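You operate a simulated robot arm through the tools that you are given. There is no shell and no other tool. Be economical: measure what you need, move in short steps, check, and stop when the job is done.

You run a simulated two-armed robot. Do the job below in one go: nothing can be reset, and whatever is moved stays where it is left.

Task
Put one of the yellow beads from the counter end of the long table on the top of the orange bench. Push the right green drawer shut. Take the middle foam pad and put it on the upper left shelf of the orange bench. Pick up the blue pouch with one hand, pass it to the other hand and put it on the upper right shelf of the pink counter. Push the right pink drawer shut. Open the purple drawer, take the white cap on the counter end of the long table and put it away in the inside of the purple drawer and shut the drawer again. Take the purple bead on the counter end of the long table and put it away on the top of the orange bench. Fetch the teal pot and set it on the white plate on the counter end of the long table. Take the thread cone from the counter end of the long table and put it on the upper right shelf of the orange bench. Push the right blue drawer shut. Stack the bead bag labelled "364" from the top of the long table on top of the bead bag labelled "362". Put the black dish on the top of the purple counter away on the top of the long table. Any order will do. Set down upright: blue pouch, thread cone.

The check looks at the end state, three seconds after you hand in, the way a careful person would. Anything else that was tipped, shoved, dropped, spilled or broken makes it a failure. A push-on lid holds only when it is set on centred and level and pressed home; a screw cap is set on level and turned clockwise until tight.

Robot
Two 7-joint arms with two-finger parallel grippers on one trunk, on a base that drives. Base frame: it is fixed to the floor where the robot stands at the start and does not move with it; the origin is under the middle of the robot, x ahead of it, y to its left, z up; the surface under the hand at the start is at about z = 0.74. Units: m, degrees, N and s.
The left shoulder is at the start at [0.03, 0.119, 0.935], the right one opposite. With the tool pointing down near the work surface each hand reaches from about 0.28 to 0.68 m from the robot's upright axis, wherever it stands, measured 20 degrees to its own side. Places, roughly: bead bag [3.5, 0.25, 0.75]; black dish (9x9x2 cm) [-1.2, 1.2, 0.9]; blue pouch (8x6x10 cm) [0.9, 2, 1]; inside of the purple drawer [-1.1, 0.9, 0.7]; middle foam pad (10x10x4 cm) [0.4, 2, 0.9]; plate (18x18x3 cm) [0.8, 0.1, 0.7]; purple bead (3x3x2 cm) [0.5, 0, 0.7]; purple drawer [-1.1, 0.9, 0.7]; right blue drawer [-0.8, -1, 0.8]; right green drawer [0.3, -2.2, 0.7]; right pink drawer [1.1, 1.9, 0.8]; teal pot (5x5x5 cm) [0.7, -0.2, 0.8]; thread cone (8x8x12 cm) [0.8, -0.3, 0.8]; top of the long table [2.5, -0.1, 0.7]; top of the orange bench [2, 2.1, 0.8]; upper left shelf of the orange bench [1.6, 2.1, 0.4]; upper right shelf of the orange bench [2.3, 2.1, 0.4]; upper right shelf of the pink counter [0.7, 2.1, 0.4]; white cap (3x3x2 cm) [0.6, 0.1, 0.8]; yellow bead (2x2x2 cm) [0.7, -0.1, 0.7]; yellow bead (2x2x3 cm) [0.6, 0, 0.8]; yellow bead (3x3x2 cm) [0.7, 0, 0.7]. Payload 3.43 kg a hand.
The TCP of each hand is the grasp point between the finger pads, 0.03 m short of the fingertips. In the tool frame z runs along the fingers and y along their closing line. Largest opening 0.094 m; finger width 0.028, thickness 0.01; the body of the gripper, 0.05 by 0.096 m, starts 0.055 m behind the TCP.
Orientation is told as [roll, pitch, yaw] about the base's x, y, z axes, in that order, counted from this pose: with the fingers straight down and closing along the base's y, the tool's x points along the base's -x, its y along +y and its z along -z.

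Tools
- The arms move only by the tool servo_tool. It takes "left_deltas", "right_deltas" or both (then of equal length, played together; a hand with none holds still); each is a list of rows, each a list of 3 entries, a list of its own where there are three numbers: the shift along the tool's x, y, z in units of 250 mm (1.0 is 250 mm), then the turn, a rotation vector about the tool's x, y, z in units of 180 degrees (1.0 is 180 degrees), then the opening in per cent of the stroke, from 0 (shut) to 100 (fully open). In form: [[[dx, dy, dz], [wx, wy, wz], gripper], ...]. A call has 1 to 12 rows; each row is the pose to reach, as a shift and turn from the pose commanded when the call began, along the tool's axes at that moment. A call with a number of a shift or a turn outside -1 to 1 is refused whole. A row lasts 0.2 s, in which the tool goes at most 0.05 m and 8.6 degrees; a call with a longer step from one row to the next is refused whole, and so is a gripper value outside its range. A pose out of reach is approached as far as the arm can. The call stops where the force on the tool passes 40 N (or 10 N more than at its start, if that is more) or the arm is blocked; 0.2 s more then pass. Each finger travels about 0.072 m/s and halts on what it meets, pressing with about 25 N; the grip force reading is that of the motor and also rises with nothing between the fingers. The clock runs only during rows and for 0.2 s after the last one: add rows that repeat a pose to give the fingers time. It gives the time, the measured TCP pose, the force on the tool (base axes), the opening and the grip force at its end, in the units of the frame above (readings bear some noise), with the torque about the TCP (base axes, N m) and any sound that the robot's microphone picked up.
- Cameras (640 x 400 px; columns grow to the right, rows downward): "scene" is now at [0.0413, 0.0019, 1.6296]; the picture's right is [0.04, -1.00, 0.00], its down [-0.85, -0.03, -0.53] and it looks along [0.53, 0.02, -0.85] (base axes); focal length 253 px, centre (320, 200). "left" rides on the left gripper at [0.076, -0.014, -0.103] in its tool frame; the picture's right is [0.18, 0.98, 0.00], its down [-0.75, 0.14, -0.64] and it looks along [-0.63, 0.12, 0.77] (tool axes); focal length 243 px, centre (320, 200). "right" rides on the right gripper at [0.076, 0.014, -0.102] in its tool frame; the picture's right is [-0.18, 0.98, 0.00], its down [-0.75, -0.14, -0.64] and it looks along [-0.63, -0.12, 0.77] (tool axes); focal length 243 px, centre (320, 200). There is no depth. A picture from a camera that has moved, and an enlarged one, comes with that camera's place and axes in the base frame and with its lens.
- get_image(camera): a new picture of that camera. It takes no simulated time.
- lift_body(by): slides the trunk up (or, below 0, down) by that many m; the arms and the scene camera ride with it, the base frame stays. It gives what a move gives, with no picture.
- drive_base(legs): drives the robot by 1 to 6 legs, each [ahead, turn to the left] in m and degrees, along the robot's own axes; the way and the turn of a leg run together, so that a leg with both is an arc; at most 1.5 m and 180 degrees a leg. The arms and the cameras ride along, it lands a little off, and it stops where it bumps. It gives what a move gives.
- pan_tilt(pan, tilt): turns the head with the scene camera to pan (to the left, within 143 degrees either way) and tilt (down, from -29 to 69), counted from straight ahead of the robot. It gives what a move gives.
- enlarge(camera, box): a new picture of the part [left, top, right, bottom] of that camera's present view, enlarged. It takes no simulated time.
- sign_off(): hands the job in; it is judged then, once.

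Work in short steps. Places have to be worked out from the pictures, the camera data and where the tool is seen: move nearer, look again, correct. Check each grasp and each placing, and mend what went wrong. You have 567 turns and 370 pictures in all, those below and enlarged ones among them. Open the grippers and draw the arms clear of the work before you hand the job in, unless the task says otherwise; then end with one line.

The tools are called after "Request:" as name(argument=value, ...) on one line, values as JSON. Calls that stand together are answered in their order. servo_tool: Moves the arms, as the interface text tells. Its arguments: {"type":"object","properties":{"left_deltas":{"type":"array","items":{"type":"array"}},"right_deltas":{"type":"array","items":{"type":"array"}}},"required":[]} The other tools are called the same way: lift_body (by) slides the trunk up or down; drive_base (legs) drives the base; pan_tilt (pan, tilt) turns the head that bears the scene camera; get_image (camera) takes a picture; enlarge (camera, box) takes an enlarged picture of a part of a camera's view; sign_off () hands the job in.

At the start:

```text
t: 0.0
left_tcp_pos: [0.5143, 0.1926, 1.0574]
left_orientation: [0.0, -0.1, 0.0]
left_ft_force: [0.0, -0.4, 0.1]
left_torque: [0.0, 0.01, 0.02]
left_finger_gap: 0.0941
left_gripper_force: 0.2
right_tcp_pos: [0.3847, -0.189, 0.9865]
right_orientation: [0.0, 0.1, 0.0]
right_ft_force: [-0.1, 0.5, -0.7]
right_torque: [0.0, 0.0, -0.03]
right_finger_gap: 0.0941
right_gripper_force: 0.0
trunk travel left (down, up): [-0.2, 0.21]
robot x, y, heading: [-0.0004, 0.0017, 0.1]
head pan, tilt: [2.3, 57.8]
```

scene: 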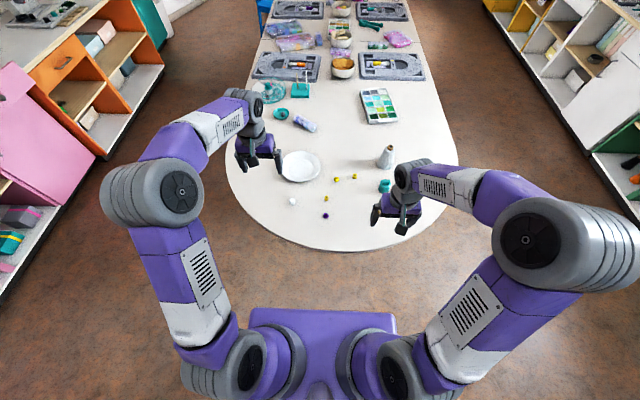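
right: 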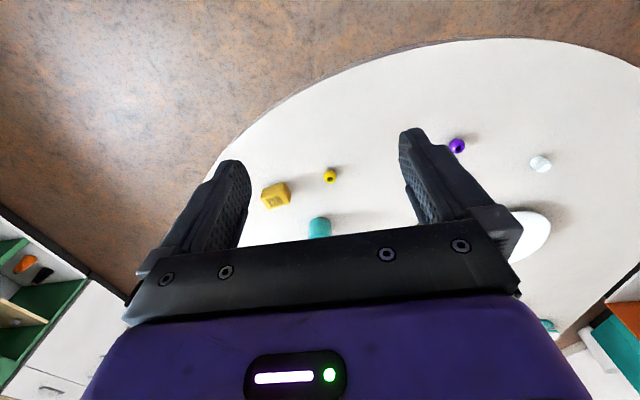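
left: 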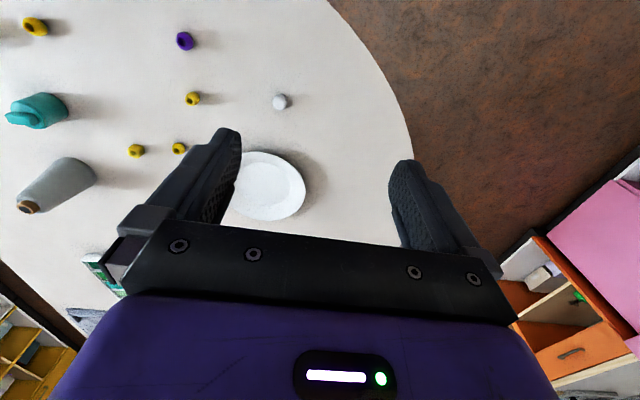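

I start by looking closer at the table end in front of the robot.

Request:
enlarge(camera="scene", box=[220, 80, 460, 230])

Request:
enlarge(camera="scene", box=[240, 0, 440, 125])

```text
2.67 times, centred on (340, 155) of scene
camera zoom: at [0.0413, 0.0019, 1.6296], right [0.04, -1.0, 0.0], down [-0.85, -0.03, -0.53], along [0.53, 0.02, -0.85], focal length 676 px, centre (267, 320)
```

zoom: 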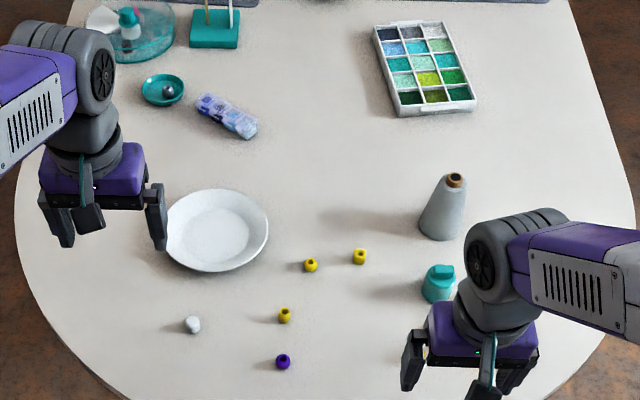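

```text
3.20 times, centred on (340, 62) of scene
camera zoom: at [0.0413, 0.0019, 1.6296], right [0.04, -1.0, 0.0], down [-0.85, -0.03, -0.53], along [0.53, 0.02, -0.85], focal length 811 px, centre (256, 640)
```

zoom: 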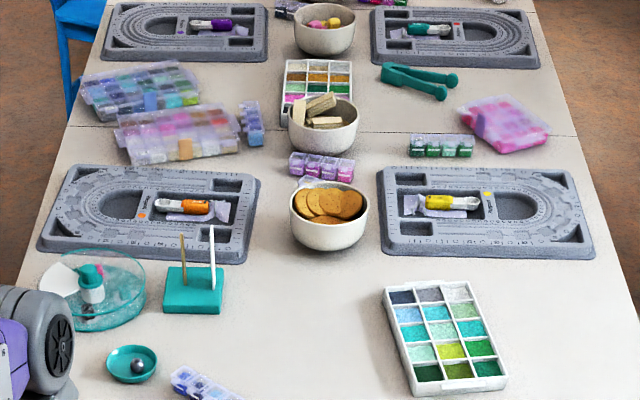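

The table's near edge is at about x=0.38; I look down to see the room between the robot and the table.

Request:
pan_tilt(pan=0, tilt=69)

Request:
get_image(camera="scene")

```text
t: 0.7
left_tcp_pos: [0.5125, 0.193, 1.0582]
left_orientation: [0.0, -0.1, -0.1]
left_ft_force: [-0.6, -0.5, 0.7]
left_torque: [0.0, 0.03, 0.01]
left_finger_gap: 0.0941
left_gripper_force: 0.1
right_tcp_pos: [0.3849, -0.1901, 0.9865]
right_orientation: [0.0, 0.0, 0.0]
right_ft_force: [0.2, 1.2, 0.0]
right_torque: [-0.04, 0.05, 0.02]
right_finger_gap: 0.0937
right_gripper_force: 0.2
trunk travel left (down, up): [-0.2, 0.21]
robot x, y, heading: [0.0024, 0.0007, 0.1]
head pan, tilt: [0.0, 68.8]
```

```text
364 pictures are left
camera scene: at [0.0282, -0.0009, 1.6176], right [0.0, -1.0, 0.0], down [-0.93, 0.0, -0.36], along [0.36, 0.0, -0.93], focal length 253 px, centre (320, 200)
```

scene: 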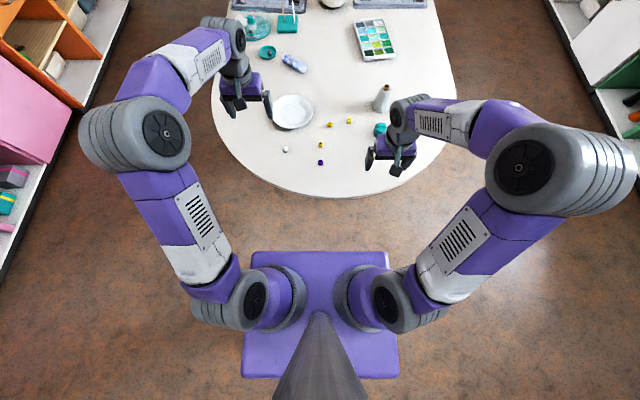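

The torso front is around x=0.15 to 0.25, so there is room. I drive ahead 0.12 m and start moving the right hand toward the teal pot.

Request:
drive_base(legs=[[0.12, 0]])

Request:
pan_tilt(pan=0, tilt=58)

Request:
get_image(camera="scene")

Request:
get_image(camera="right")

```text
t: 2.0
left_tcp_pos: [0.6333, 0.1927, 1.0573]
left_orientation: [0.0, 0.1, -0.1]
left_ft_force: [0.9, -0.1, -0.2]
left_torque: [0.0, 0.04, 0.03]
left_finger_gap: 0.0939
left_gripper_force: 0.1
right_tcp_pos: [0.5045, -0.1911, 0.9864]
right_orientation: [0.0, 0.2, -0.1]
right_ft_force: [0.9, 0.0, -0.4]
right_torque: [0.03, 0.03, -0.01]
right_finger_gap: 0.0937
right_gripper_force: 0.0
trunk travel left (down, up): [-0.2, 0.21]
robot x, y, heading: [0.12, 0.0015, -0.3]
head pan, tilt: [0.0, 68.8]
```

```text
t: 2.7
left_tcp_pos: [0.6318, 0.192, 1.0573]
left_orientation: [0.0, -0.1, -0.1]
left_ft_force: [0.1, 1.2, -0.2]
left_torque: [0.01, 0.0, 0.02]
left_finger_gap: 0.094
left_gripper_force: 0.0
right_tcp_pos: [0.5035, -0.191, 0.986]
right_orientation: [-0.1, 0.0, 0.0]
right_ft_force: [0.5, 0.8, -0.4]
right_torque: [-0.01, 0.04, 0.04]
right_finger_gap: 0.094
right_gripper_force: 0.1
trunk travel left (down, up): [-0.2, 0.21]
robot x, y, heading: [0.116, -0.0003, -0.1]
head pan, tilt: [0.0, 58.0]
```

```text
363 pictures are left
camera scene: at [0.16, -0.001, 1.6293], right [0.0, -1.0, 0.0], down [-0.85, 0.0, -0.53], along [0.53, 0.0, -0.85], focal length 253 px, centre (320, 200)
```

scene: 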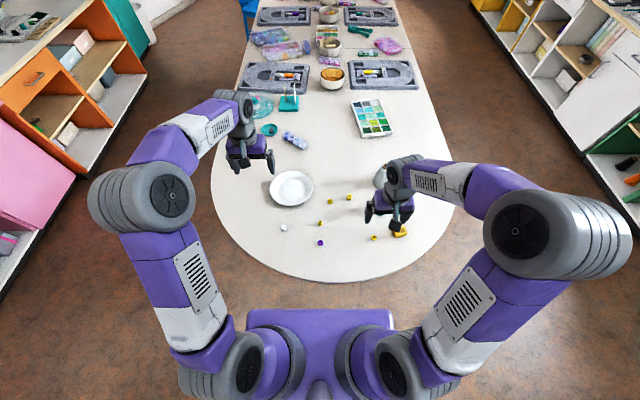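

```text
362 pictures are left
camera right: at [0.4283, -0.1752, 1.0904], right [0.19, 0.98, 0.0], down [0.75, -0.14, 0.64], along [0.63, -0.12, -0.77], focal length 243 px, centre (320, 200)
```

right: 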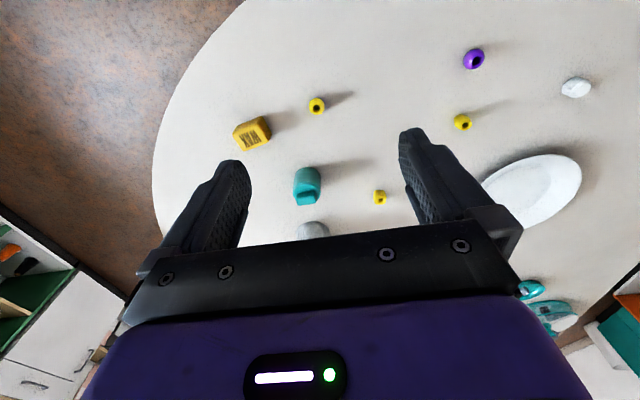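

The pot sits at about (0.657, -0.240), confirmed by both cameras. I move the right hand above it at z≈0.88.

Request:
servo_tool(right_deltas=[[[-0.15, -0.05, 0.1], [0, 0, 0], 100], [[-0.31, -0.1, 0.2], [0, 0, 0], 100], [[-0.46, -0.15, 0.3], [0, 0, 0], 100], [[-0.614, -0.198, 0.42], [0, 0, 0], 100], [[-0.614, -0.198, 0.42], [0, 0, 0], 100]])

Request:
get_image(camera="right")

```text
refused: row 4 steps farther than a row can; nothing moved
```

```text
361 pictures are left
camera right: at [0.4283, -0.1752, 1.0904], right [0.19, 0.98, 0.0], down [0.75, -0.14, 0.64], along [0.63, -0.12, -0.77], focal length 243 px, centre (320, 200)
```

right: 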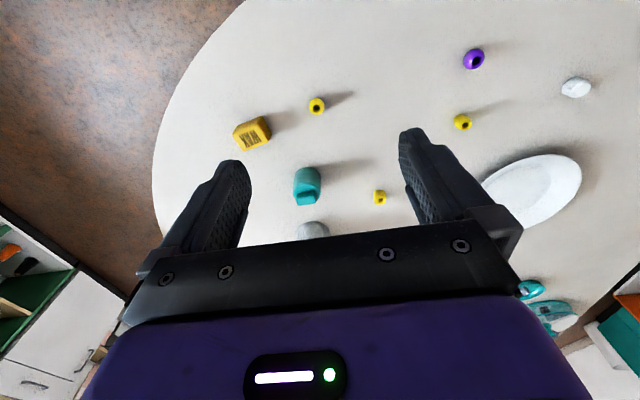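

The step was too long; I resend the same move in finer rows.

Request:
servo_tool(right_deltas=[[[-0.123, -0.04, 0.084], [0, 0, 0], 100], [[-0.246, -0.08, 0.168], [0, 0, 0], 100], [[-0.368, -0.12, 0.252], [0, 0, 0], 100], [[-0.49, -0.16, 0.336], [0, 0, 0], 100], [[-0.614, -0.198, 0.42], [0, 0, 0], 100], [[-0.614, -0.198, 0.42], [0, 0, 0], 100]])

Request:
get_image(camera="right")

```text
t: 4.1
left_tcp_pos: [0.632, 0.1927, 1.058]
left_orientation: [0.0, -0.1, -0.2]
left_ft_force: [0.1, -0.6, 0.0]
left_torque: [0.0, -0.04, -0.03]
left_finger_gap: 0.0941
left_gripper_force: 0.1
right_tcp_pos: [0.656, -0.2397, 0.8803]
right_orientation: [0.0, 0.0, -0.1]
right_ft_force: [-0.1, -0.5, 0.6]
right_torque: [0.02, -0.01, 0.02]
right_finger_gap: 0.0942
right_gripper_force: 0.1
trunk travel left (down, up): [-0.2, 0.21]
robot x, y, heading: [0.1175, 0.0003, -0.0]
head pan, tilt: [0.0, 58.0]
```

```text
360 pictures are left
camera right: at [0.5803, -0.2258, 0.9844], right [0.19, 0.98, 0.0], down [0.75, -0.14, 0.64], along [0.63, -0.12, -0.77], focal length 243 px, centre (320, 200)
```

right: 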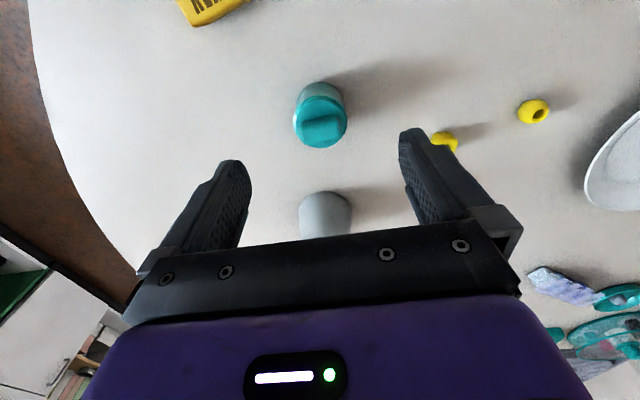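

The pot is right under the hand; I descend to z≈0.776 and close.

Request:
servo_tool(right_deltas=[[[0, 0, 0.14], [0, 0, 0], 100], [[0, 0, 0.28], [0, 0, 0], 100], [[0, 0, 0.417], [0, 0, 0], 100], [[0, 0, 0.417], [0, 0, 0], 100], [[0, 0, 0.417], [0, 0, 0], 50], [[0, 0, 0.417], [0, 0, 0], 30], [[0, 0, 0.417], [0, 0, 0], 20], [[0, 0, 0.417], [0, 0, 0], 20], [[0, 0, 0.417], [0, 0, 0], 20]])

Request:
get_image(camera="right")

```text
t: 6.1
left_tcp_pos: [0.6319, 0.1925, 1.0575]
left_orientation: [0.0, -0.1, -0.1]
left_ft_force: [0.1, 0.4, 0.6]
left_torque: [0.02, -0.04, 0.01]
left_finger_gap: 0.0937
left_gripper_force: 0.0
right_tcp_pos: [0.6588, -0.2414, 0.7739]
right_orientation: [0.1, 0.0, -0.1]
right_ft_force: [0.3, -0.9, 0.3]
right_torque: [-0.01, -0.01, -0.03]
right_finger_gap: 0.0451
right_gripper_force: 24.6
trunk travel left (down, up): [-0.2, 0.21]
robot x, y, heading: [0.1242, -0.0033, -0.0]
head pan, tilt: [0.0, 58.0]
```

```text
359 pictures are left
camera right: at [0.5824, -0.2258, 0.8793], right [0.19, 0.98, 0.0], down [0.75, -0.14, 0.64], along [0.63, -0.12, -0.77], focal length 243 px, centre (320, 200)
```

right: 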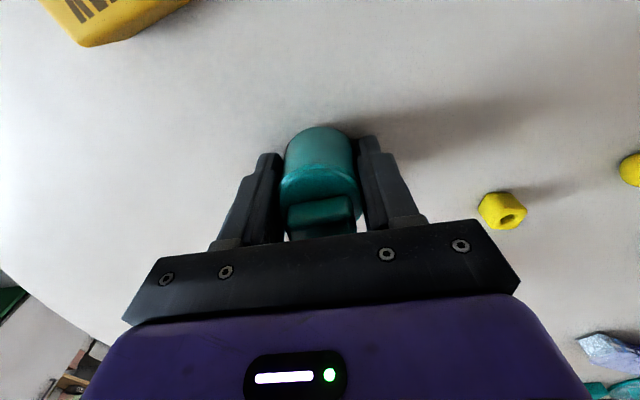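

Pot gripped (gap 45 mm). I lift it and at the same time pull the left hand out of the way, then look at the plate.

Request:
servo_tool(right_deltas=[[[0, 0, -0.12], [0, 0, 0], 15], [[0, 0, -0.24], [0, 0, 0], 15], [[0, 0, -0.36], [0, 0, 0], 15], [[0, 0, -0.48], [0, 0, 0], 15], [[0, 0, -0.48], [0, 0, 0], 15], [[0, 0, -0.48], [0, 0, 0], 15]], left_deltas=[[[0.12, 0.1, 0], [0, 0, 0], 100], [[0.24, 0.2, 0], [0, 0, 0], 100], [[0.36, 0.3, 0], [0, 0, 0], 100], [[0.48, 0.4, 0], [0, 0, 0], 100], [[0.6, 0.5, 0], [0, 0, 0], 100], [[0.72, 0.6, 0], [0, 0, 0], 100]])

Request:
get_image(camera="scene")

Request:
enlarge(camera="scene", box=[220, 120, 460, 270])

```text
t: 7.5
left_tcp_pos: [0.4502, 0.3411, 1.0583]
left_orientation: [0.1, -0.2, -0.1]
left_ft_force: [0.2, 0.7, -0.2]
left_torque: [-0.01, 0.01, -0.01]
left_finger_gap: 0.0938
left_gripper_force: 0.0
right_tcp_pos: [0.6566, -0.2405, 0.8987]
right_orientation: [0.0, -0.1, 0.0]
right_ft_force: [0.8, 0.5, 0.0]
right_torque: [0.0, -0.02, 0.0]
right_finger_gap: 0.0142
right_gripper_force: 0.1
trunk travel left (down, up): [-0.2, 0.21]
robot x, y, heading: [0.1197, 0.0003, -0.1]
head pan, tilt: [0.0, 58.0]
```

```text
358 pictures are left
camera scene: at [0.1593, -0.0006, 1.6294], right [0.0, -1.0, 0.0], down [-0.85, 0.0, -0.53], along [0.53, 0.0, -0.85], focal length 253 px, centre (320, 200)
```

scene: 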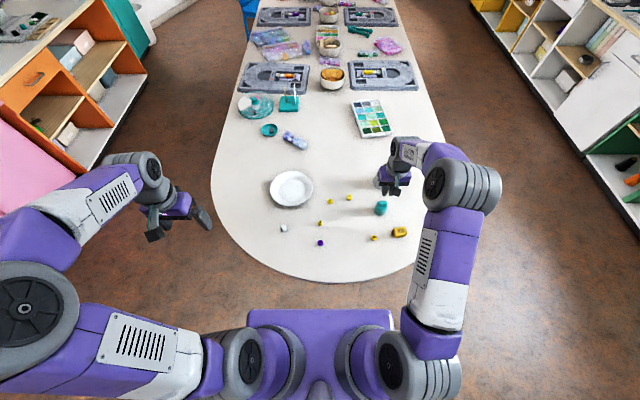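

```text
2.67 times, centred on (340, 195) of scene
camera zoom: at [0.1593, -0.0006, 1.6294], right [0.0, -1.0, 0.0], down [-0.85, 0.0, -0.53], along [0.53, 0.0, -0.85], focal length 676 px, centre (267, 213)
```

zoom: 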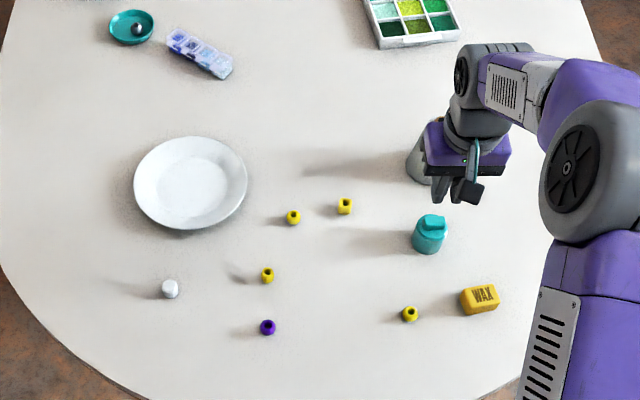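

The fingers closed with nothing in them: the pot slipped out and still stands. I look closer from the hand.

Request:
get_image(camera="right")

```text
356 pictures are left
camera right: at [0.5815, -0.2249, 1.0025], right [0.19, 0.98, 0.0], down [0.75, -0.14, 0.64], along [0.63, -0.12, -0.77], focal length 243 px, centre (320, 200)
```

right: 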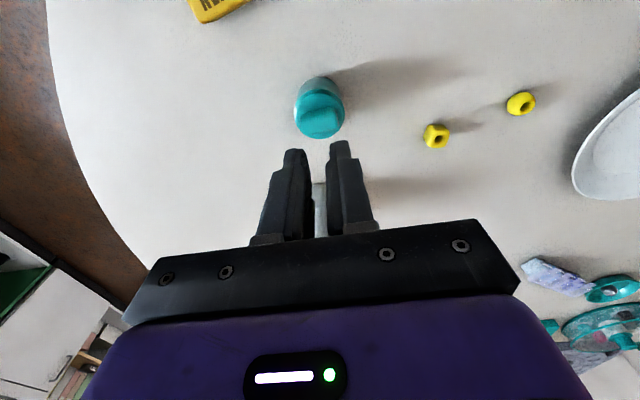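

The pot is unchanged at (0.657, -0.240). I retry: open, descend, close fully with longer squeeze, then lift slowly a little.

Request:
servo_tool(right_deltas=[[[0, 0, 0], [0, 0, 0], 100], [[0, 0, 0], [0, 0, 0], 100], [[0, 0, 0], [0, 0, 0], 100], [[0, 0, 0], [0, 0, 0], 100], [[0, 0, 0], [0, 0, 0], 100], [[0, 0, 0.12], [0, 0, 0], 100], [[0, 0, 0.24], [0, 0, 0], 100], [[0, 0, 0.36], [0, 0, 0], 100], [[0, 0, 0.46], [0, 0, 0], 100], [[0, 0, 0.5], [0, 0, 0], 100], [[0, 0, 0.5], [0, 0, 0], 100]])

Request:
get_image(camera="right")

Request:
servo_tool(right_deltas=[[[0, 0, 0], [0, 0, 0], 50], [[0, 0, 0], [0, 0, 0], 0], [[0, 0, 0], [0, 0, 0], 0], [[0, 0, 0], [0, 0, 0], 0], [[0, 0, 0], [0, 0, 0], 0], [[0, 0, -0.02], [0, 0, 0], 0], [[0, 0, -0.04], [0, 0, 0], 0], [[0, 0, -0.06], [0, 0, 0], 0], [[0, 0, -0.08], [0, 0, 0], 0]])

Request:
get_image(camera="right")

```text
t: 9.9
left_tcp_pos: [0.4512, 0.3413, 1.0587]
left_orientation: [0.0, -0.2, -0.1]
left_ft_force: [0.4, -0.9, 0.2]
left_torque: [-0.03, 0.05, -0.02]
left_finger_gap: 0.0941
left_gripper_force: 0.1
right_tcp_pos: [0.6576, -0.2403, 0.7727]
right_orientation: [0.1, 0.0, -0.1]
right_ft_force: [-1.6, -0.7, 0.4]
right_torque: [-0.03, 0.04, 0.02]
right_finger_gap: 0.094
right_gripper_force: 0.1
trunk travel left (down, up): [-0.2, 0.21]
robot x, y, heading: [0.1167, -0.0001, -0.3]
head pan, tilt: [0.0, 58.0]
```

```text
355 pictures are left
camera right: at [0.5815, -0.2243, 0.8763], right [0.19, 0.98, 0.0], down [0.75, -0.14, 0.64], along [0.63, -0.12, -0.77], focal length 243 px, centre (320, 200)
```

right: 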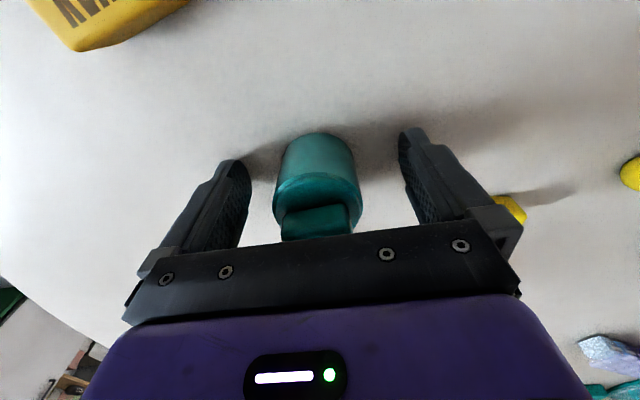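

```text
t: 11.9
left_tcp_pos: [0.4514, 0.3409, 1.057]
left_orientation: [0.0, -0.1, 0.0]
left_ft_force: [-0.1, -0.7, 0.2]
left_torque: [-0.02, 0.01, -0.01]
left_finger_gap: 0.094
left_gripper_force: 0.2
right_tcp_pos: [0.6574, -0.2402, 0.7913]
right_orientation: [-0.1, 0.1, -0.2]
right_ft_force: [0.9, 0.1, -1.0]
right_torque: [0.0, 0.02, -0.06]
right_finger_gap: 0.0457
right_gripper_force: 24.9
trunk travel left (down, up): [-0.2, 0.21]
robot x, y, heading: [0.1189, -0.0029, 0.2]
head pan, tilt: [0.0, 58.0]
```

```text
354 pictures are left
camera right: at [0.5816, -0.2248, 0.8961], right [0.19, 0.98, 0.0], down [0.75, -0.14, 0.64], along [0.63, -0.12, -0.77], focal length 243 px, centre (320, 200)
```

right: 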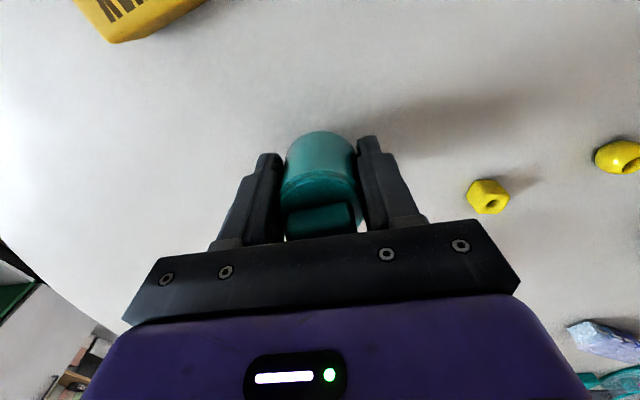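

The pot appears to ride with the hand this time. I lift on slowly and check.

Request:
servo_tool(right_deltas=[[[0, 0, -0.03], [0, 0, 0], 0], [[0, 0, -0.06], [0, 0, 0], 0], [[0, 0, -0.09], [0, 0, 0], 0], [[0, 0, -0.12], [0, 0, 0], 0], [[0, 0, -0.15], [0, 0, 0], 0], [[0, 0, -0.18], [0, 0, 0], 0], [[0, 0, -0.2], [0, 0, 0], 0]])

Request:
get_image(camera="right")

```text
t: 13.5
left_tcp_pos: [0.4511, 0.3408, 1.0564]
left_orientation: [0.0, -0.1, -0.2]
left_ft_force: [-0.2, 0.0, -0.8]
left_torque: [0.01, -0.05, 0.02]
left_finger_gap: 0.0939
left_gripper_force: 0.0
right_tcp_pos: [0.657, -0.2395, 0.8436]
right_orientation: [0.0, 0.0, -0.1]
right_ft_force: [-0.6, -0.9, -1.9]
right_torque: [0.02, 0.0, -0.02]
right_finger_gap: 0.0453
right_gripper_force: 25.3
trunk travel left (down, up): [-0.2, 0.21]
robot x, y, heading: [0.1178, 0.0, -0.1]
head pan, tilt: [0.0, 58.0]
```

```text
353 pictures are left
camera right: at [0.5821, -0.2248, 0.9467], right [0.19, 0.98, 0.0], down [0.75, -0.14, 0.64], along [0.63, -0.12, -0.77], focal length 243 px, centre (320, 200)
```

right: 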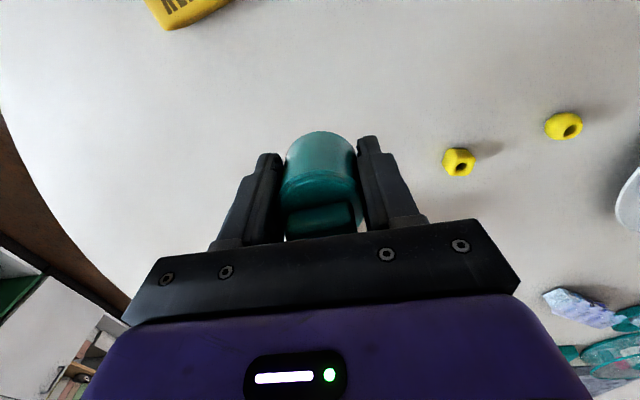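

Held firmly. Plate centre is about (0.765, 0.118); I carry the pot toward it at this height in moderate steps.

Request:
servo_tool(right_deltas=[[[-0.04, 0.12, -0.03], [0, 0, 0], 0], [[-0.08, 0.24, -0.05], [0, 0, 0], 0], [[-0.12, 0.36, -0.05], [0, 0, 0], 0], [[-0.16, 0.48, -0.05], [0, 0, 0], 0], [[-0.2, 0.6, -0.05], [0, 0, 0], 0], [[-0.24, 0.72, -0.05], [0, 0, 0], 0], [[-0.28, 0.84, -0.05], [0, 0, 0], 0], [[-0.32, 0.96, -0.05], [0, 0, 0], 0], [[-0.34, 1.0, -0.05], [0, 0, 0], 0], [[-0.34, 1.0, -0.05], [0, 0, 0], 0]])

Request:
servo_tool(right_deltas=[[[-0.02, 0.1, 0], [0, 0, 0], 0], [[-0.04, 0.2, 0], [0, 0, 0], 0], [[-0.06, 0.3, 0], [0, 0, 0], 0], [[-0.08, 0.4, 0], [0, 0, 0], 0], [[-0.08, 0.42, 0], [0, 0, 0], 0], [[-0.08, 0.42, 0], [0, 0, 0], 0]])

Request:
get_image(camera="right")

Request:
get_image(camera="scene")

```text
t: 15.7
left_tcp_pos: [0.4512, 0.341, 1.0578]
left_orientation: [-0.1, -0.1, -0.1]
left_ft_force: [-0.1, 0.0, 1.0]
left_torque: [0.0, 0.0, 0.0]
left_finger_gap: 0.094
left_gripper_force: 0.0
right_tcp_pos: [0.7421, 0.0102, 0.8547]
right_orientation: [0.1, 0.0, -0.1]
right_ft_force: [0.3, -0.2, -1.1]
right_torque: [0.01, -0.03, 0.0]
right_finger_gap: 0.0455
right_gripper_force: 24.8
trunk travel left (down, up): [-0.2, 0.21]
robot x, y, heading: [0.1199, 0.0023, -0.1]
head pan, tilt: [0.0, 58.0]
```

```text
t: 17.1
left_tcp_pos: [0.4517, 0.3406, 1.058]
left_orientation: [-0.1, -0.1, -0.2]
left_ft_force: [0.2, -0.6, 0.5]
left_torque: [-0.01, -0.01, 0.02]
left_finger_gap: 0.0937
left_gripper_force: 0.2
right_tcp_pos: [0.7153, 0.0863, 0.8571]
right_orientation: [0.0, 0.0, -0.1]
right_ft_force: [0.5, 0.1, -1.0]
right_torque: [-0.01, 0.0, 0.02]
right_finger_gap: 0.0452
right_gripper_force: 25.0
right hand out of reach, approached as far as the arm can: row 1, 2, 3, 4, 5, 6
trunk travel left (down, up): [-0.2, 0.21]
robot x, y, heading: [0.1187, -0.0035, -0.1]
head pan, tilt: [0.0, 58.0]
```

```text
352 pictures are left
camera right: at [0.6405, 0.1015, 0.9624], right [0.19, 0.98, 0.0], down [0.75, -0.14, 0.64], along [0.63, -0.12, -0.77], focal length 243 px, centre (320, 200)
```

right: 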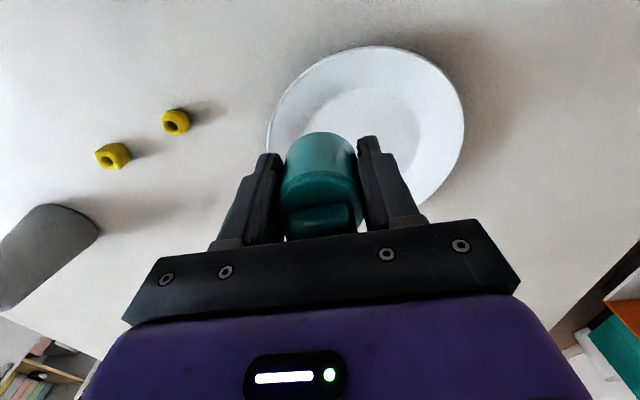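

```text
351 pictures are left
camera scene: at [0.1605, -0.0011, 1.6293], right [0.0, -1.0, 0.0], down [-0.85, 0.0, -0.53], along [0.53, 0.0, -0.85], focal length 253 px, centre (320, 200)
```

scene: 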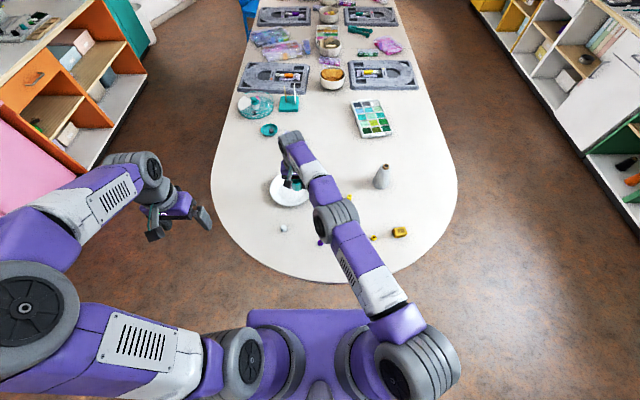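

The right arm is at its limit. I drive the base 0.06 m further to bring the pot over the plate.

Request:
drive_base(legs=[[0.06, 0]])

Request:
get_image(camera="right")

```text
t: 18.1
left_tcp_pos: [0.5117, 0.3398, 1.0559]
left_orientation: [0.0, 0.0, -0.2]
left_ft_force: [0.6, 0.9, 0.5]
left_torque: [0.02, 0.02, 0.01]
left_finger_gap: 0.0941
left_gripper_force: 0.1
right_tcp_pos: [0.777, 0.0854, 0.8575]
right_orientation: [0.0, 0.1, -0.2]
right_ft_force: [-0.3, 0.6, -0.4]
right_torque: [0.0, 0.05, -0.01]
right_finger_gap: 0.0455
right_gripper_force: 25.1
trunk travel left (down, up): [-0.2, 0.21]
robot x, y, heading: [0.1786, 0.0031, -0.1]
head pan, tilt: [0.0, 58.0]
```

```text
350 pictures are left
camera right: at [0.7011, 0.101, 0.9619], right [0.19, 0.98, 0.0], down [0.75, -0.14, 0.64], along [0.63, -0.12, -0.77], focal length 243 px, centre (320, 200)
```

right: 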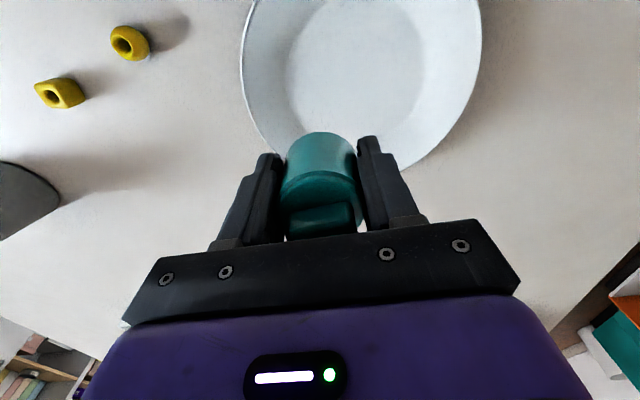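

The plate's inner disc centre is about (0.748, 0.121). I shift there, then check.

Request:
servo_tool(right_deltas=[[[0.05, 0.07, 0], [0, 0, 0], 0], [[0.1, 0.134, 0], [0, 0, 0], 0], [[0.1, 0.134, 0], [0, 0, 0], 0]])

Request:
get_image(camera="right")

```text
t: 18.9
left_tcp_pos: [0.5101, 0.341, 1.0592]
left_orientation: [-0.1, -0.1, -0.2]
left_ft_force: [0.1, 0.7, -1.1]
left_torque: [0.02, 0.0, 0.0]
left_finger_gap: 0.094
left_gripper_force: 0.2
right_tcp_pos: [0.7504, 0.1191, 0.858]
right_orientation: [0.0, -0.1, 0.0]
right_ft_force: [0.5, 0.6, -1.0]
right_torque: [-0.03, -0.03, 0.01]
right_finger_gap: 0.0456
right_gripper_force: 25.3
trunk travel left (down, up): [-0.2, 0.21]
robot x, y, heading: [0.1781, 0.0051, 0.0]
head pan, tilt: [0.0, 58.0]
```

```text
349 pictures are left
camera right: at [0.6751, 0.1351, 0.9623], right [0.19, 0.98, 0.0], down [0.75, -0.14, 0.64], along [0.63, -0.12, -0.77], focal length 243 px, centre (320, 200)
```

right: 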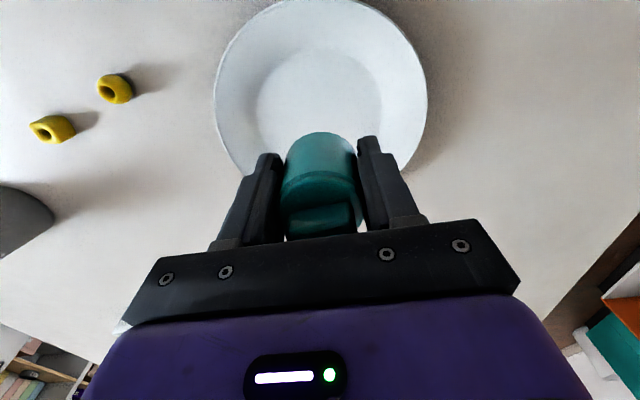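

Aligned within a cm; I nudge 6 mm back and lower toward the plate, with fine steps at the end.

Request:
servo_tool(right_deltas=[[[0.024, 0.01, 0.08], [0, 0, 0], 0], [[0.024, 0.01, 0.16], [0, 0, 0], 0], [[0.024, 0.01, 0.22], [0, 0, 0], 0], [[0.024, 0.01, 0.26], [0, 0, 0], 0], [[0.024, 0.01, 0.28], [0, 0, 0], 0], [[0.024, 0.01, 0.28], [0, 0, 0], 0]])

Request:
servo_tool(right_deltas=[[[0, 0, 0.008], [0, 0, 0], 0], [[0, 0, 0.016], [0, 0, 0], 0], [[0, 0, 0.016], [0, 0, 0], 0]])

Request:
get_image(camera="right")

```text
t: 20.3
left_tcp_pos: [0.5101, 0.3398, 1.0579]
left_orientation: [-0.1, -0.1, -0.1]
left_ft_force: [0.2, 0.2, 0.1]
left_torque: [0.02, -0.02, 0.0]
left_finger_gap: 0.0937
left_gripper_force: 0.0
right_tcp_pos: [0.7448, 0.1204, 0.7884]
right_orientation: [-0.1, 0.0, 0.0]
right_ft_force: [0.1, -0.1, -0.5]
right_torque: [0.0, 0.0, 0.0]
right_finger_gap: 0.0457
right_gripper_force: 25.0
trunk travel left (down, up): [-0.2, 0.21]
robot x, y, heading: [0.1822, 0.0006, -0.0]
head pan, tilt: [0.0, 58.0]
```

```text
t: 21.1
left_tcp_pos: [0.5102, 0.3404, 1.0587]
left_orientation: [0.0, -0.1, 0.0]
left_ft_force: [-0.1, 0.2, 0.0]
left_torque: [0.0, -0.04, -0.01]
left_finger_gap: 0.0943
left_gripper_force: 0.0
right_tcp_pos: [0.7447, 0.1221, 0.7835]
right_orientation: [0.0, 0.1, -0.1]
right_ft_force: [0.4, -0.5, -0.8]
right_torque: [0.02, 0.0, -0.01]
right_finger_gap: 0.0455
right_gripper_force: 25.0
trunk travel left (down, up): [-0.2, 0.21]
robot x, y, heading: [0.178, 0.001, -0.1]
head pan, tilt: [0.0, 58.0]
```

```text
348 pictures are left
camera right: at [0.6693, 0.1368, 0.8876], right [0.19, 0.98, 0.0], down [0.75, -0.14, 0.64], along [0.63, -0.12, -0.77], focal length 243 px, centre (320, 200)
```

right: 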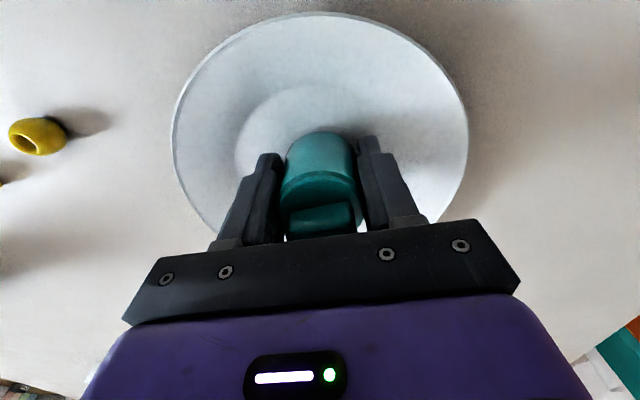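

No contact yet; centring looks fine. I go down in small steps until I feel the plate.

Request:
servo_tool(right_deltas=[[[0, 0, 0.008], [0, 0, 0], 0], [[0, 0, 0.012], [0, 0, 0], 0], [[0, 0, 0.012], [0, 0, 0], 0]])

Request:
servo_tool(right_deltas=[[[0, 0, 0.008], [0, 0, 0], 0], [[0, 0, 0.012], [0, 0, 0], 0], [[0, 0, 0.012], [0, 0, 0], 0]])

```text
t: 21.9
left_tcp_pos: [0.5101, 0.3405, 1.0585]
left_orientation: [0.1, -0.1, 0.0]
left_ft_force: [0.0, -0.1, 0.3]
left_torque: [-0.03, 0.0, 0.0]
left_finger_gap: 0.0938
left_gripper_force: 0.1
right_tcp_pos: [0.7451, 0.121, 0.7805]
right_orientation: [0.0, 0.0, -0.1]
right_ft_force: [0.4, -1.1, -0.8]
right_torque: [0.03, 0.0, -0.01]
right_finger_gap: 0.0455
right_gripper_force: 24.4
trunk travel left (down, up): [-0.2, 0.21]
robot x, y, heading: [0.1801, -0.0005, -0.1]
head pan, tilt: [0.0, 58.0]
```

```text
t: 22.7
left_tcp_pos: [0.511, 0.3402, 1.0577]
left_orientation: [0.0, -0.1, -0.1]
left_ft_force: [0.1, 0.7, -0.4]
left_torque: [-0.01, 0.0, 0.04]
left_finger_gap: 0.0939
left_gripper_force: 0.1
right_tcp_pos: [0.7462, 0.1222, 0.777]
right_orientation: [-0.1, 0.0, -0.1]
right_ft_force: [0.0, -0.2, -1.2]
right_torque: [0.01, 0.01, 0.02]
right_finger_gap: 0.0454
right_gripper_force: 24.3
trunk travel left (down, up): [-0.2, 0.21]
robot x, y, heading: [0.1763, 0.0013, -0.0]
head pan, tilt: [0.0, 58.0]
```

Request:
servo_tool(right_deltas=[[[0, 0, 0.006], [0, 0, 0], 0], [[0, 0, 0.01], [0, 0, 0], 0], [[0, 0, 0.01], [0, 0, 0], 0]])

Request:
enlarge(camera="right", box=[220, 60, 420, 185])

```text
t: 23.5
left_tcp_pos: [0.5093, 0.3413, 1.0584]
left_orientation: [-0.1, -0.1, 0.0]
left_ft_force: [0.4, -0.3, 0.8]
left_torque: [0.02, 0.04, -0.03]
left_finger_gap: 0.0939
left_gripper_force: 0.1
right_tcp_pos: [0.744, 0.1203, 0.7781]
right_orientation: [0.1, -0.3, 0.0]
right_ft_force: [0.1, -1.1, 13.1]
right_torque: [-0.06, 0.09, -0.01]
right_finger_gap: 0.0455
right_gripper_force: 24.8
trunk travel left (down, up): [-0.2, 0.21]
robot x, y, heading: [0.182, 0.0012, -0.2]
head pan, tilt: [0.0, 58.0]
```

```text
3.20 times, centred on (320, 122) of right
camera zoom: at [0.669, 0.137, 0.8823], right [0.19, 0.98, 0.0], down [0.75, -0.14, 0.65], along [0.63, -0.12, -0.76], focal length 776 px, centre (320, 448)
```

zoom: 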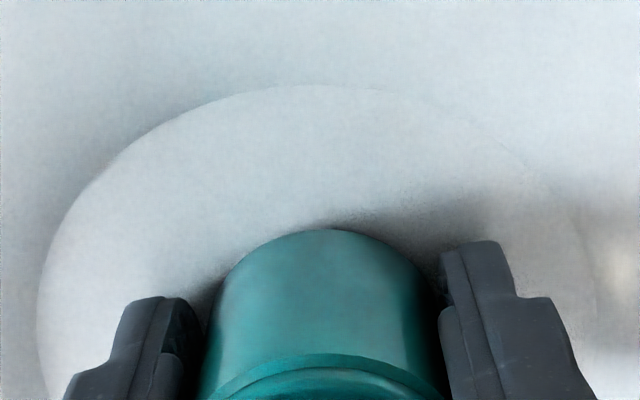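

Contact: 13 N up. I back off a hair, open partially, and raise the hand.

Request:
servo_tool(right_deltas=[[[0, 0, -0.008], [0, 0, 0], 30], [[0, 0, -0.008], [0, 0, 0], 65], [[0, 0, -0.008], [0, 0, 0], 65], [[0, 0, -0.008], [0, 0, 0], 65], [[0, 0, -0.1], [0, 0, 0], 65], [[0, 0, -0.2], [0, 0, 0], 65], [[0, 0, -0.4], [0, 0, 0], 65], [[0, 0, -0.56], [0, 0, 0], 65]])

Request:
get_image(camera="right")

```text
t: 25.3
left_tcp_pos: [0.5106, 0.3416, 1.0565]
left_orientation: [-0.1, 0.0, -0.1]
left_ft_force: [1.3, 0.0, 0.3]
left_torque: [0.0, -0.01, -0.03]
left_finger_gap: 0.0939
left_gripper_force: 0.1
right_tcp_pos: [0.7439, 0.1202, 0.9156]
right_orientation: [0.0, -0.1, -0.2]
right_ft_force: [0.1, 0.4, 0.2]
right_torque: [0.0, 0.03, -0.01]
right_finger_gap: 0.061
right_gripper_force: 0.1
trunk travel left (down, up): [-0.2, 0.21]
robot x, y, heading: [0.1795, 0.0008, -0.2]
head pan, tilt: [0.0, 58.0]
```

```text
346 pictures are left
camera right: at [0.6687, 0.1359, 1.0203], right [0.19, 0.98, 0.0], down [0.75, -0.14, 0.64], along [0.63, -0.12, -0.77], focal length 243 px, centre (320, 200)
```

right: 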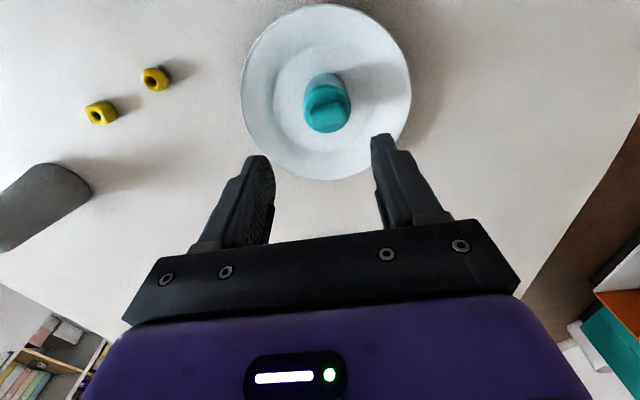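

The pot stands on the plate. Before picking the next items I look at the bench and counters on the left, to plan how to reach into the shelves.

Request:
pan_tilt(pan=50, tilt=22)

Request:
get_image(camera="scene")

Request:
pan_tilt(pan=95, tilt=30)

Request:
get_image(camera="scene")

Request:
pan_tilt(pan=140, tilt=25)

Request:
get_image(camera="scene")

Request:
pan_tilt(pan=-140, tilt=25)

Request:
get_image(camera="scene")

Request:
pan_tilt(pan=-80, tilt=25)

Request:
get_image(camera="scene")

```text
t: 26.4
left_tcp_pos: [0.5104, 0.342, 1.0582]
left_orientation: [0.0, -0.1, -0.1]
left_ft_force: [0.0, -0.2, 0.2]
left_torque: [0.0, 0.02, 0.0]
left_finger_gap: 0.094
left_gripper_force: 0.0
right_tcp_pos: [0.7448, 0.1217, 0.916]
right_orientation: [0.0, 0.0, -0.2]
right_ft_force: [0.1, 1.0, 0.1]
right_torque: [0.03, 0.01, -0.02]
right_finger_gap: 0.0611
right_gripper_force: 0.1
trunk travel left (down, up): [-0.2, 0.21]
robot x, y, heading: [0.1793, 0.0012, -0.0]
head pan, tilt: [50.0, 22.0]
```

```text
345 pictures are left
camera scene: at [0.2108, 0.0699, 1.6818], right [0.76, -0.64, 0.0], down [-0.24, -0.29, -0.93], along [0.6, 0.71, -0.38], focal length 253 px, centre (320, 200)
```

scene: 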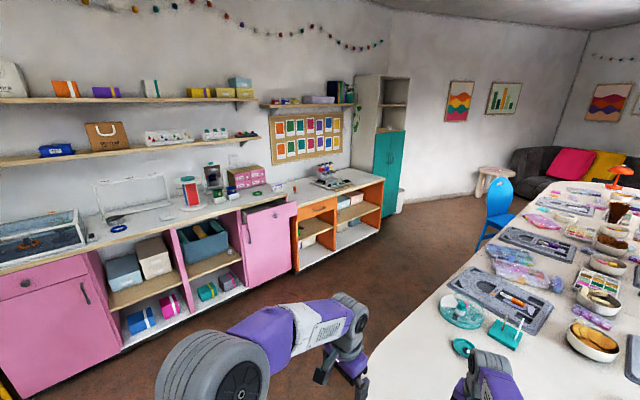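

```text
t: 27.6
left_tcp_pos: [0.5105, 0.3405, 1.0572]
left_orientation: [0.1, -0.1, -0.1]
left_ft_force: [-0.7, -0.7, -0.8]
left_torque: [-0.03, 0.02, 0.01]
left_finger_gap: 0.0938
left_gripper_force: 0.0
right_tcp_pos: [0.7453, 0.1206, 0.9158]
right_orientation: [0.1, 0.0, -0.1]
right_ft_force: [0.0, -0.4, 1.1]
right_torque: [0.0, 0.01, 0.0]
right_finger_gap: 0.0608
right_gripper_force: 0.0
trunk travel left (down, up): [-0.2, 0.21]
robot x, y, heading: [0.1764, 0.003, -0.1]
head pan, tilt: [95.0, 30.0]
```

```text
344 pictures are left
camera scene: at [0.1433, 0.0891, 1.6691], right [1.0, 0.08, 0.0], down [0.04, -0.5, -0.87], along [-0.07, 0.86, -0.5], focal length 253 px, centre (320, 200)
```

scene: 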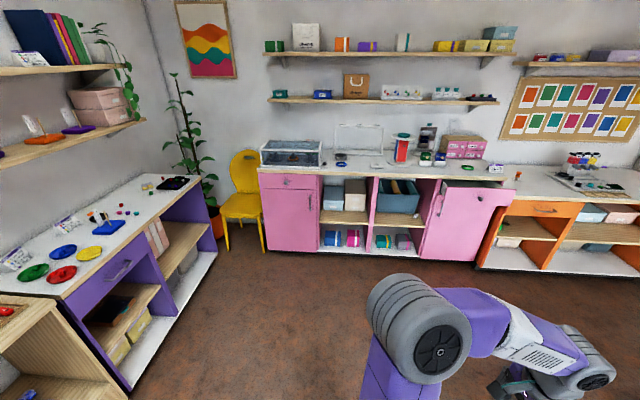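

```text
t: 28.7
left_tcp_pos: [0.5106, 0.3406, 1.0571]
left_orientation: [0.0, -0.1, -0.1]
left_ft_force: [-0.4, 0.4, -0.1]
left_torque: [-0.02, -0.01, 0.0]
left_finger_gap: 0.0941
left_gripper_force: 0.1
right_tcp_pos: [0.7449, 0.1209, 0.9145]
right_orientation: [0.0, 0.0, -0.1]
right_ft_force: [0.3, 0.4, -0.1]
right_torque: [0.01, 0.01, 0.0]
right_finger_gap: 0.061
right_gripper_force: 0.0
trunk travel left (down, up): [-0.2, 0.21]
robot x, y, heading: [0.1752, 0.0022, 0.1]
head pan, tilt: [140.0, 25.0]
```

```text
343 pictures are left
camera scene: at [0.0805, 0.0584, 1.677], right [0.64, 0.76, 0.0], down [0.32, -0.27, -0.91], along [-0.69, 0.58, -0.42], focal length 253 px, centre (320, 200)
```

scene: 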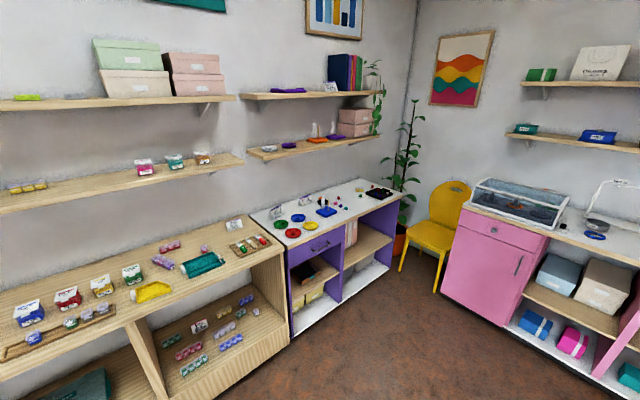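

```text
t: 32.5
left_tcp_pos: [0.5104, 0.3415, 1.0583]
left_orientation: [0.0, -0.2, -0.1]
left_ft_force: [-0.1, 0.1, 0.0]
left_torque: [0.01, 0.03, -0.02]
left_finger_gap: 0.0938
left_gripper_force: 0.1
right_tcp_pos: [0.7438, 0.121, 0.9141]
right_orientation: [-0.1, 0.0, 0.0]
right_ft_force: [0.7, 0.2, -0.1]
right_torque: [-0.01, 0.01, -0.04]
right_finger_gap: 0.0612
right_gripper_force: 0.0
trunk travel left (down, up): [-0.2, 0.21]
robot x, y, heading: [0.1764, 0.0007, -0.1]
head pan, tilt: [-140.0, 25.0]
```

```text
342 pictures are left
camera scene: at [0.0803, -0.0601, 1.677], right [-0.64, 0.77, 0.0], down [0.32, 0.27, -0.91], along [-0.7, -0.58, -0.42], focal length 253 px, centre (320, 200)
```

scene: 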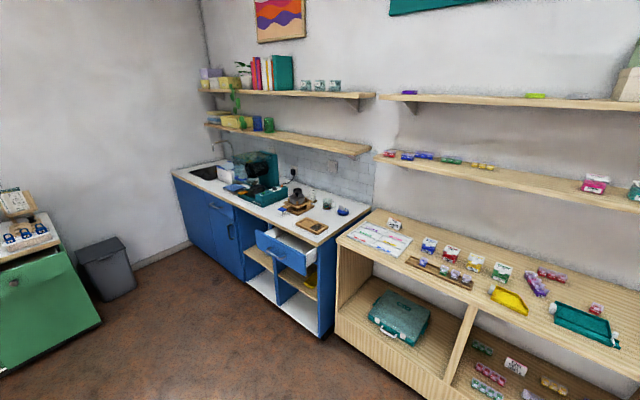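

```text
t: 33.9
left_tcp_pos: [0.5112, 0.3403, 1.0578]
left_orientation: [0.1, -0.2, 0.0]
left_ft_force: [0.2, 0.0, -0.4]
left_torque: [0.02, 0.01, 0.0]
left_finger_gap: 0.0941
left_gripper_force: 0.0
right_tcp_pos: [0.7456, 0.1201, 0.9155]
right_orientation: [0.0, 0.0, -0.1]
right_ft_force: [-0.1, -0.1, -0.5]
right_torque: [0.05, -0.01, -0.04]
right_finger_gap: 0.0613
right_gripper_force: 0.2
trunk travel left (down, up): [-0.2, 0.21]
robot x, y, heading: [0.1785, 0.0003, -0.2]
head pan, tilt: [-80.0, 25.0]
```

```text
341 pictures are left
camera scene: at [0.1667, -0.0918, 1.677], right [-0.99, -0.17, 0.0], down [-0.07, 0.42, -0.91], along [0.16, -0.89, -0.42], focal length 253 px, centre (320, 200)
```

scene: 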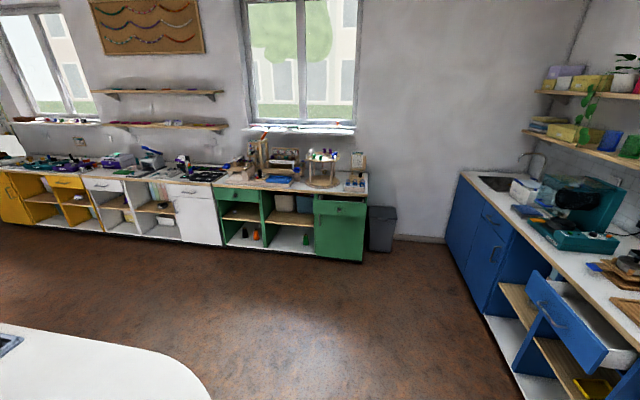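

Now I know the layout. I turn the head back to the table and inspect the cone and beads.

Request:
servo_tool(right_deltas=[[[0, -0.18, -0.05], [0, 0, 0], 100], [[0, -0.36, -0.05], [0, 0, 0], 100], [[0.1, -0.52, -0.05], [0, 0, 0], 100], [[0.2, -0.68, -0.05], [0, 0, 0], 100], [[0.32, -0.82, -0.05], [0, 0, 0], 100], [[0.44, -0.94, -0.05], [0, 0, 0], 100], [[0.44, -1.0, -0.05], [0, 0, 0], 100], [[0.44, -1.0, -0.05], [0, 0, 0], 100]])

Request:
pan_tilt(pan=0, tilt=58)

Request:
enlarge(camera="scene", box=[240, 160, 460, 298])

Request:
get_image(camera="right")

```text
t: 35.6
left_tcp_pos: [0.5102, 0.3406, 1.0583]
left_orientation: [0.1, -0.1, -0.1]
left_ft_force: [-0.4, 0.2, 0.7]
left_torque: [0.01, 0.0, -0.02]
left_finger_gap: 0.0939
left_gripper_force: 0.1
right_tcp_pos: [0.6317, -0.131, 0.9291]
right_orientation: [0.0, 0.0, -0.1]
right_ft_force: [-0.1, 0.8, -0.2]
right_torque: [0.03, -0.02, 0.02]
right_finger_gap: 0.094
right_gripper_force: 0.0
trunk travel left (down, up): [-0.2, 0.21]
robot x, y, heading: [0.1779, -0.0044, 0.0]
head pan, tilt: [-80.0, 25.0]
```

```text
t: 37.2
left_tcp_pos: [0.51, 0.3401, 1.0578]
left_orientation: [0.1, -0.1, -0.1]
left_ft_force: [0.2, 0.5, -0.4]
left_torque: [0.0, -0.01, 0.01]
left_finger_gap: 0.0941
left_gripper_force: 0.0
right_tcp_pos: [0.6331, -0.1323, 0.9285]
right_orientation: [0.0, 0.0, -0.1]
right_ft_force: [-0.3, 0.6, 0.2]
right_torque: [-0.01, -0.03, -0.05]
right_finger_gap: 0.0939
right_gripper_force: 0.1
trunk travel left (down, up): [-0.2, 0.21]
robot x, y, heading: [0.1772, 0.0013, 0.1]
head pan, tilt: [0.0, 58.0]
```

```text
2.90 times, centred on (350, 229) of scene
camera zoom: at [0.2199, -0.0012, 1.6294], right [0.0, -1.0, 0.0], down [-0.85, 0.0, -0.53], along [0.53, 0.0, -0.85], focal length 734 px, centre (233, 116)
```

zoom: 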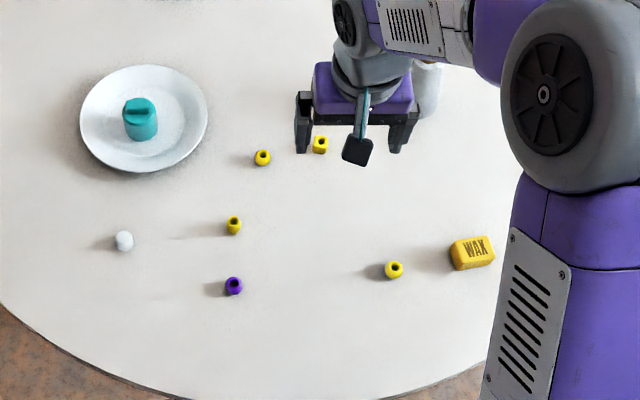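

```text
339 pictures are left
camera right: at [0.5572, -0.1155, 1.0336], right [0.19, 0.98, 0.0], down [0.75, -0.14, 0.64], along [0.63, -0.12, -0.77], focal length 243 px, centre (320, 200)
```

right: 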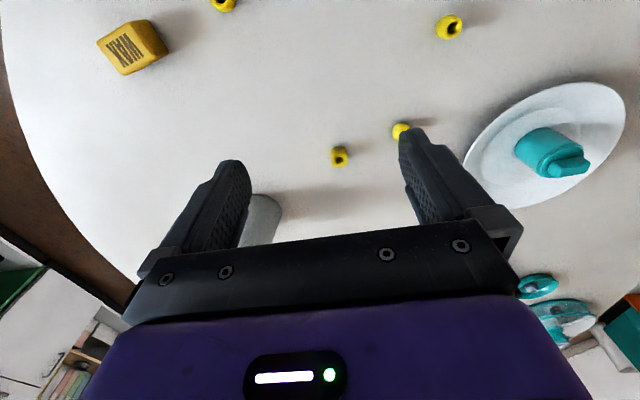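

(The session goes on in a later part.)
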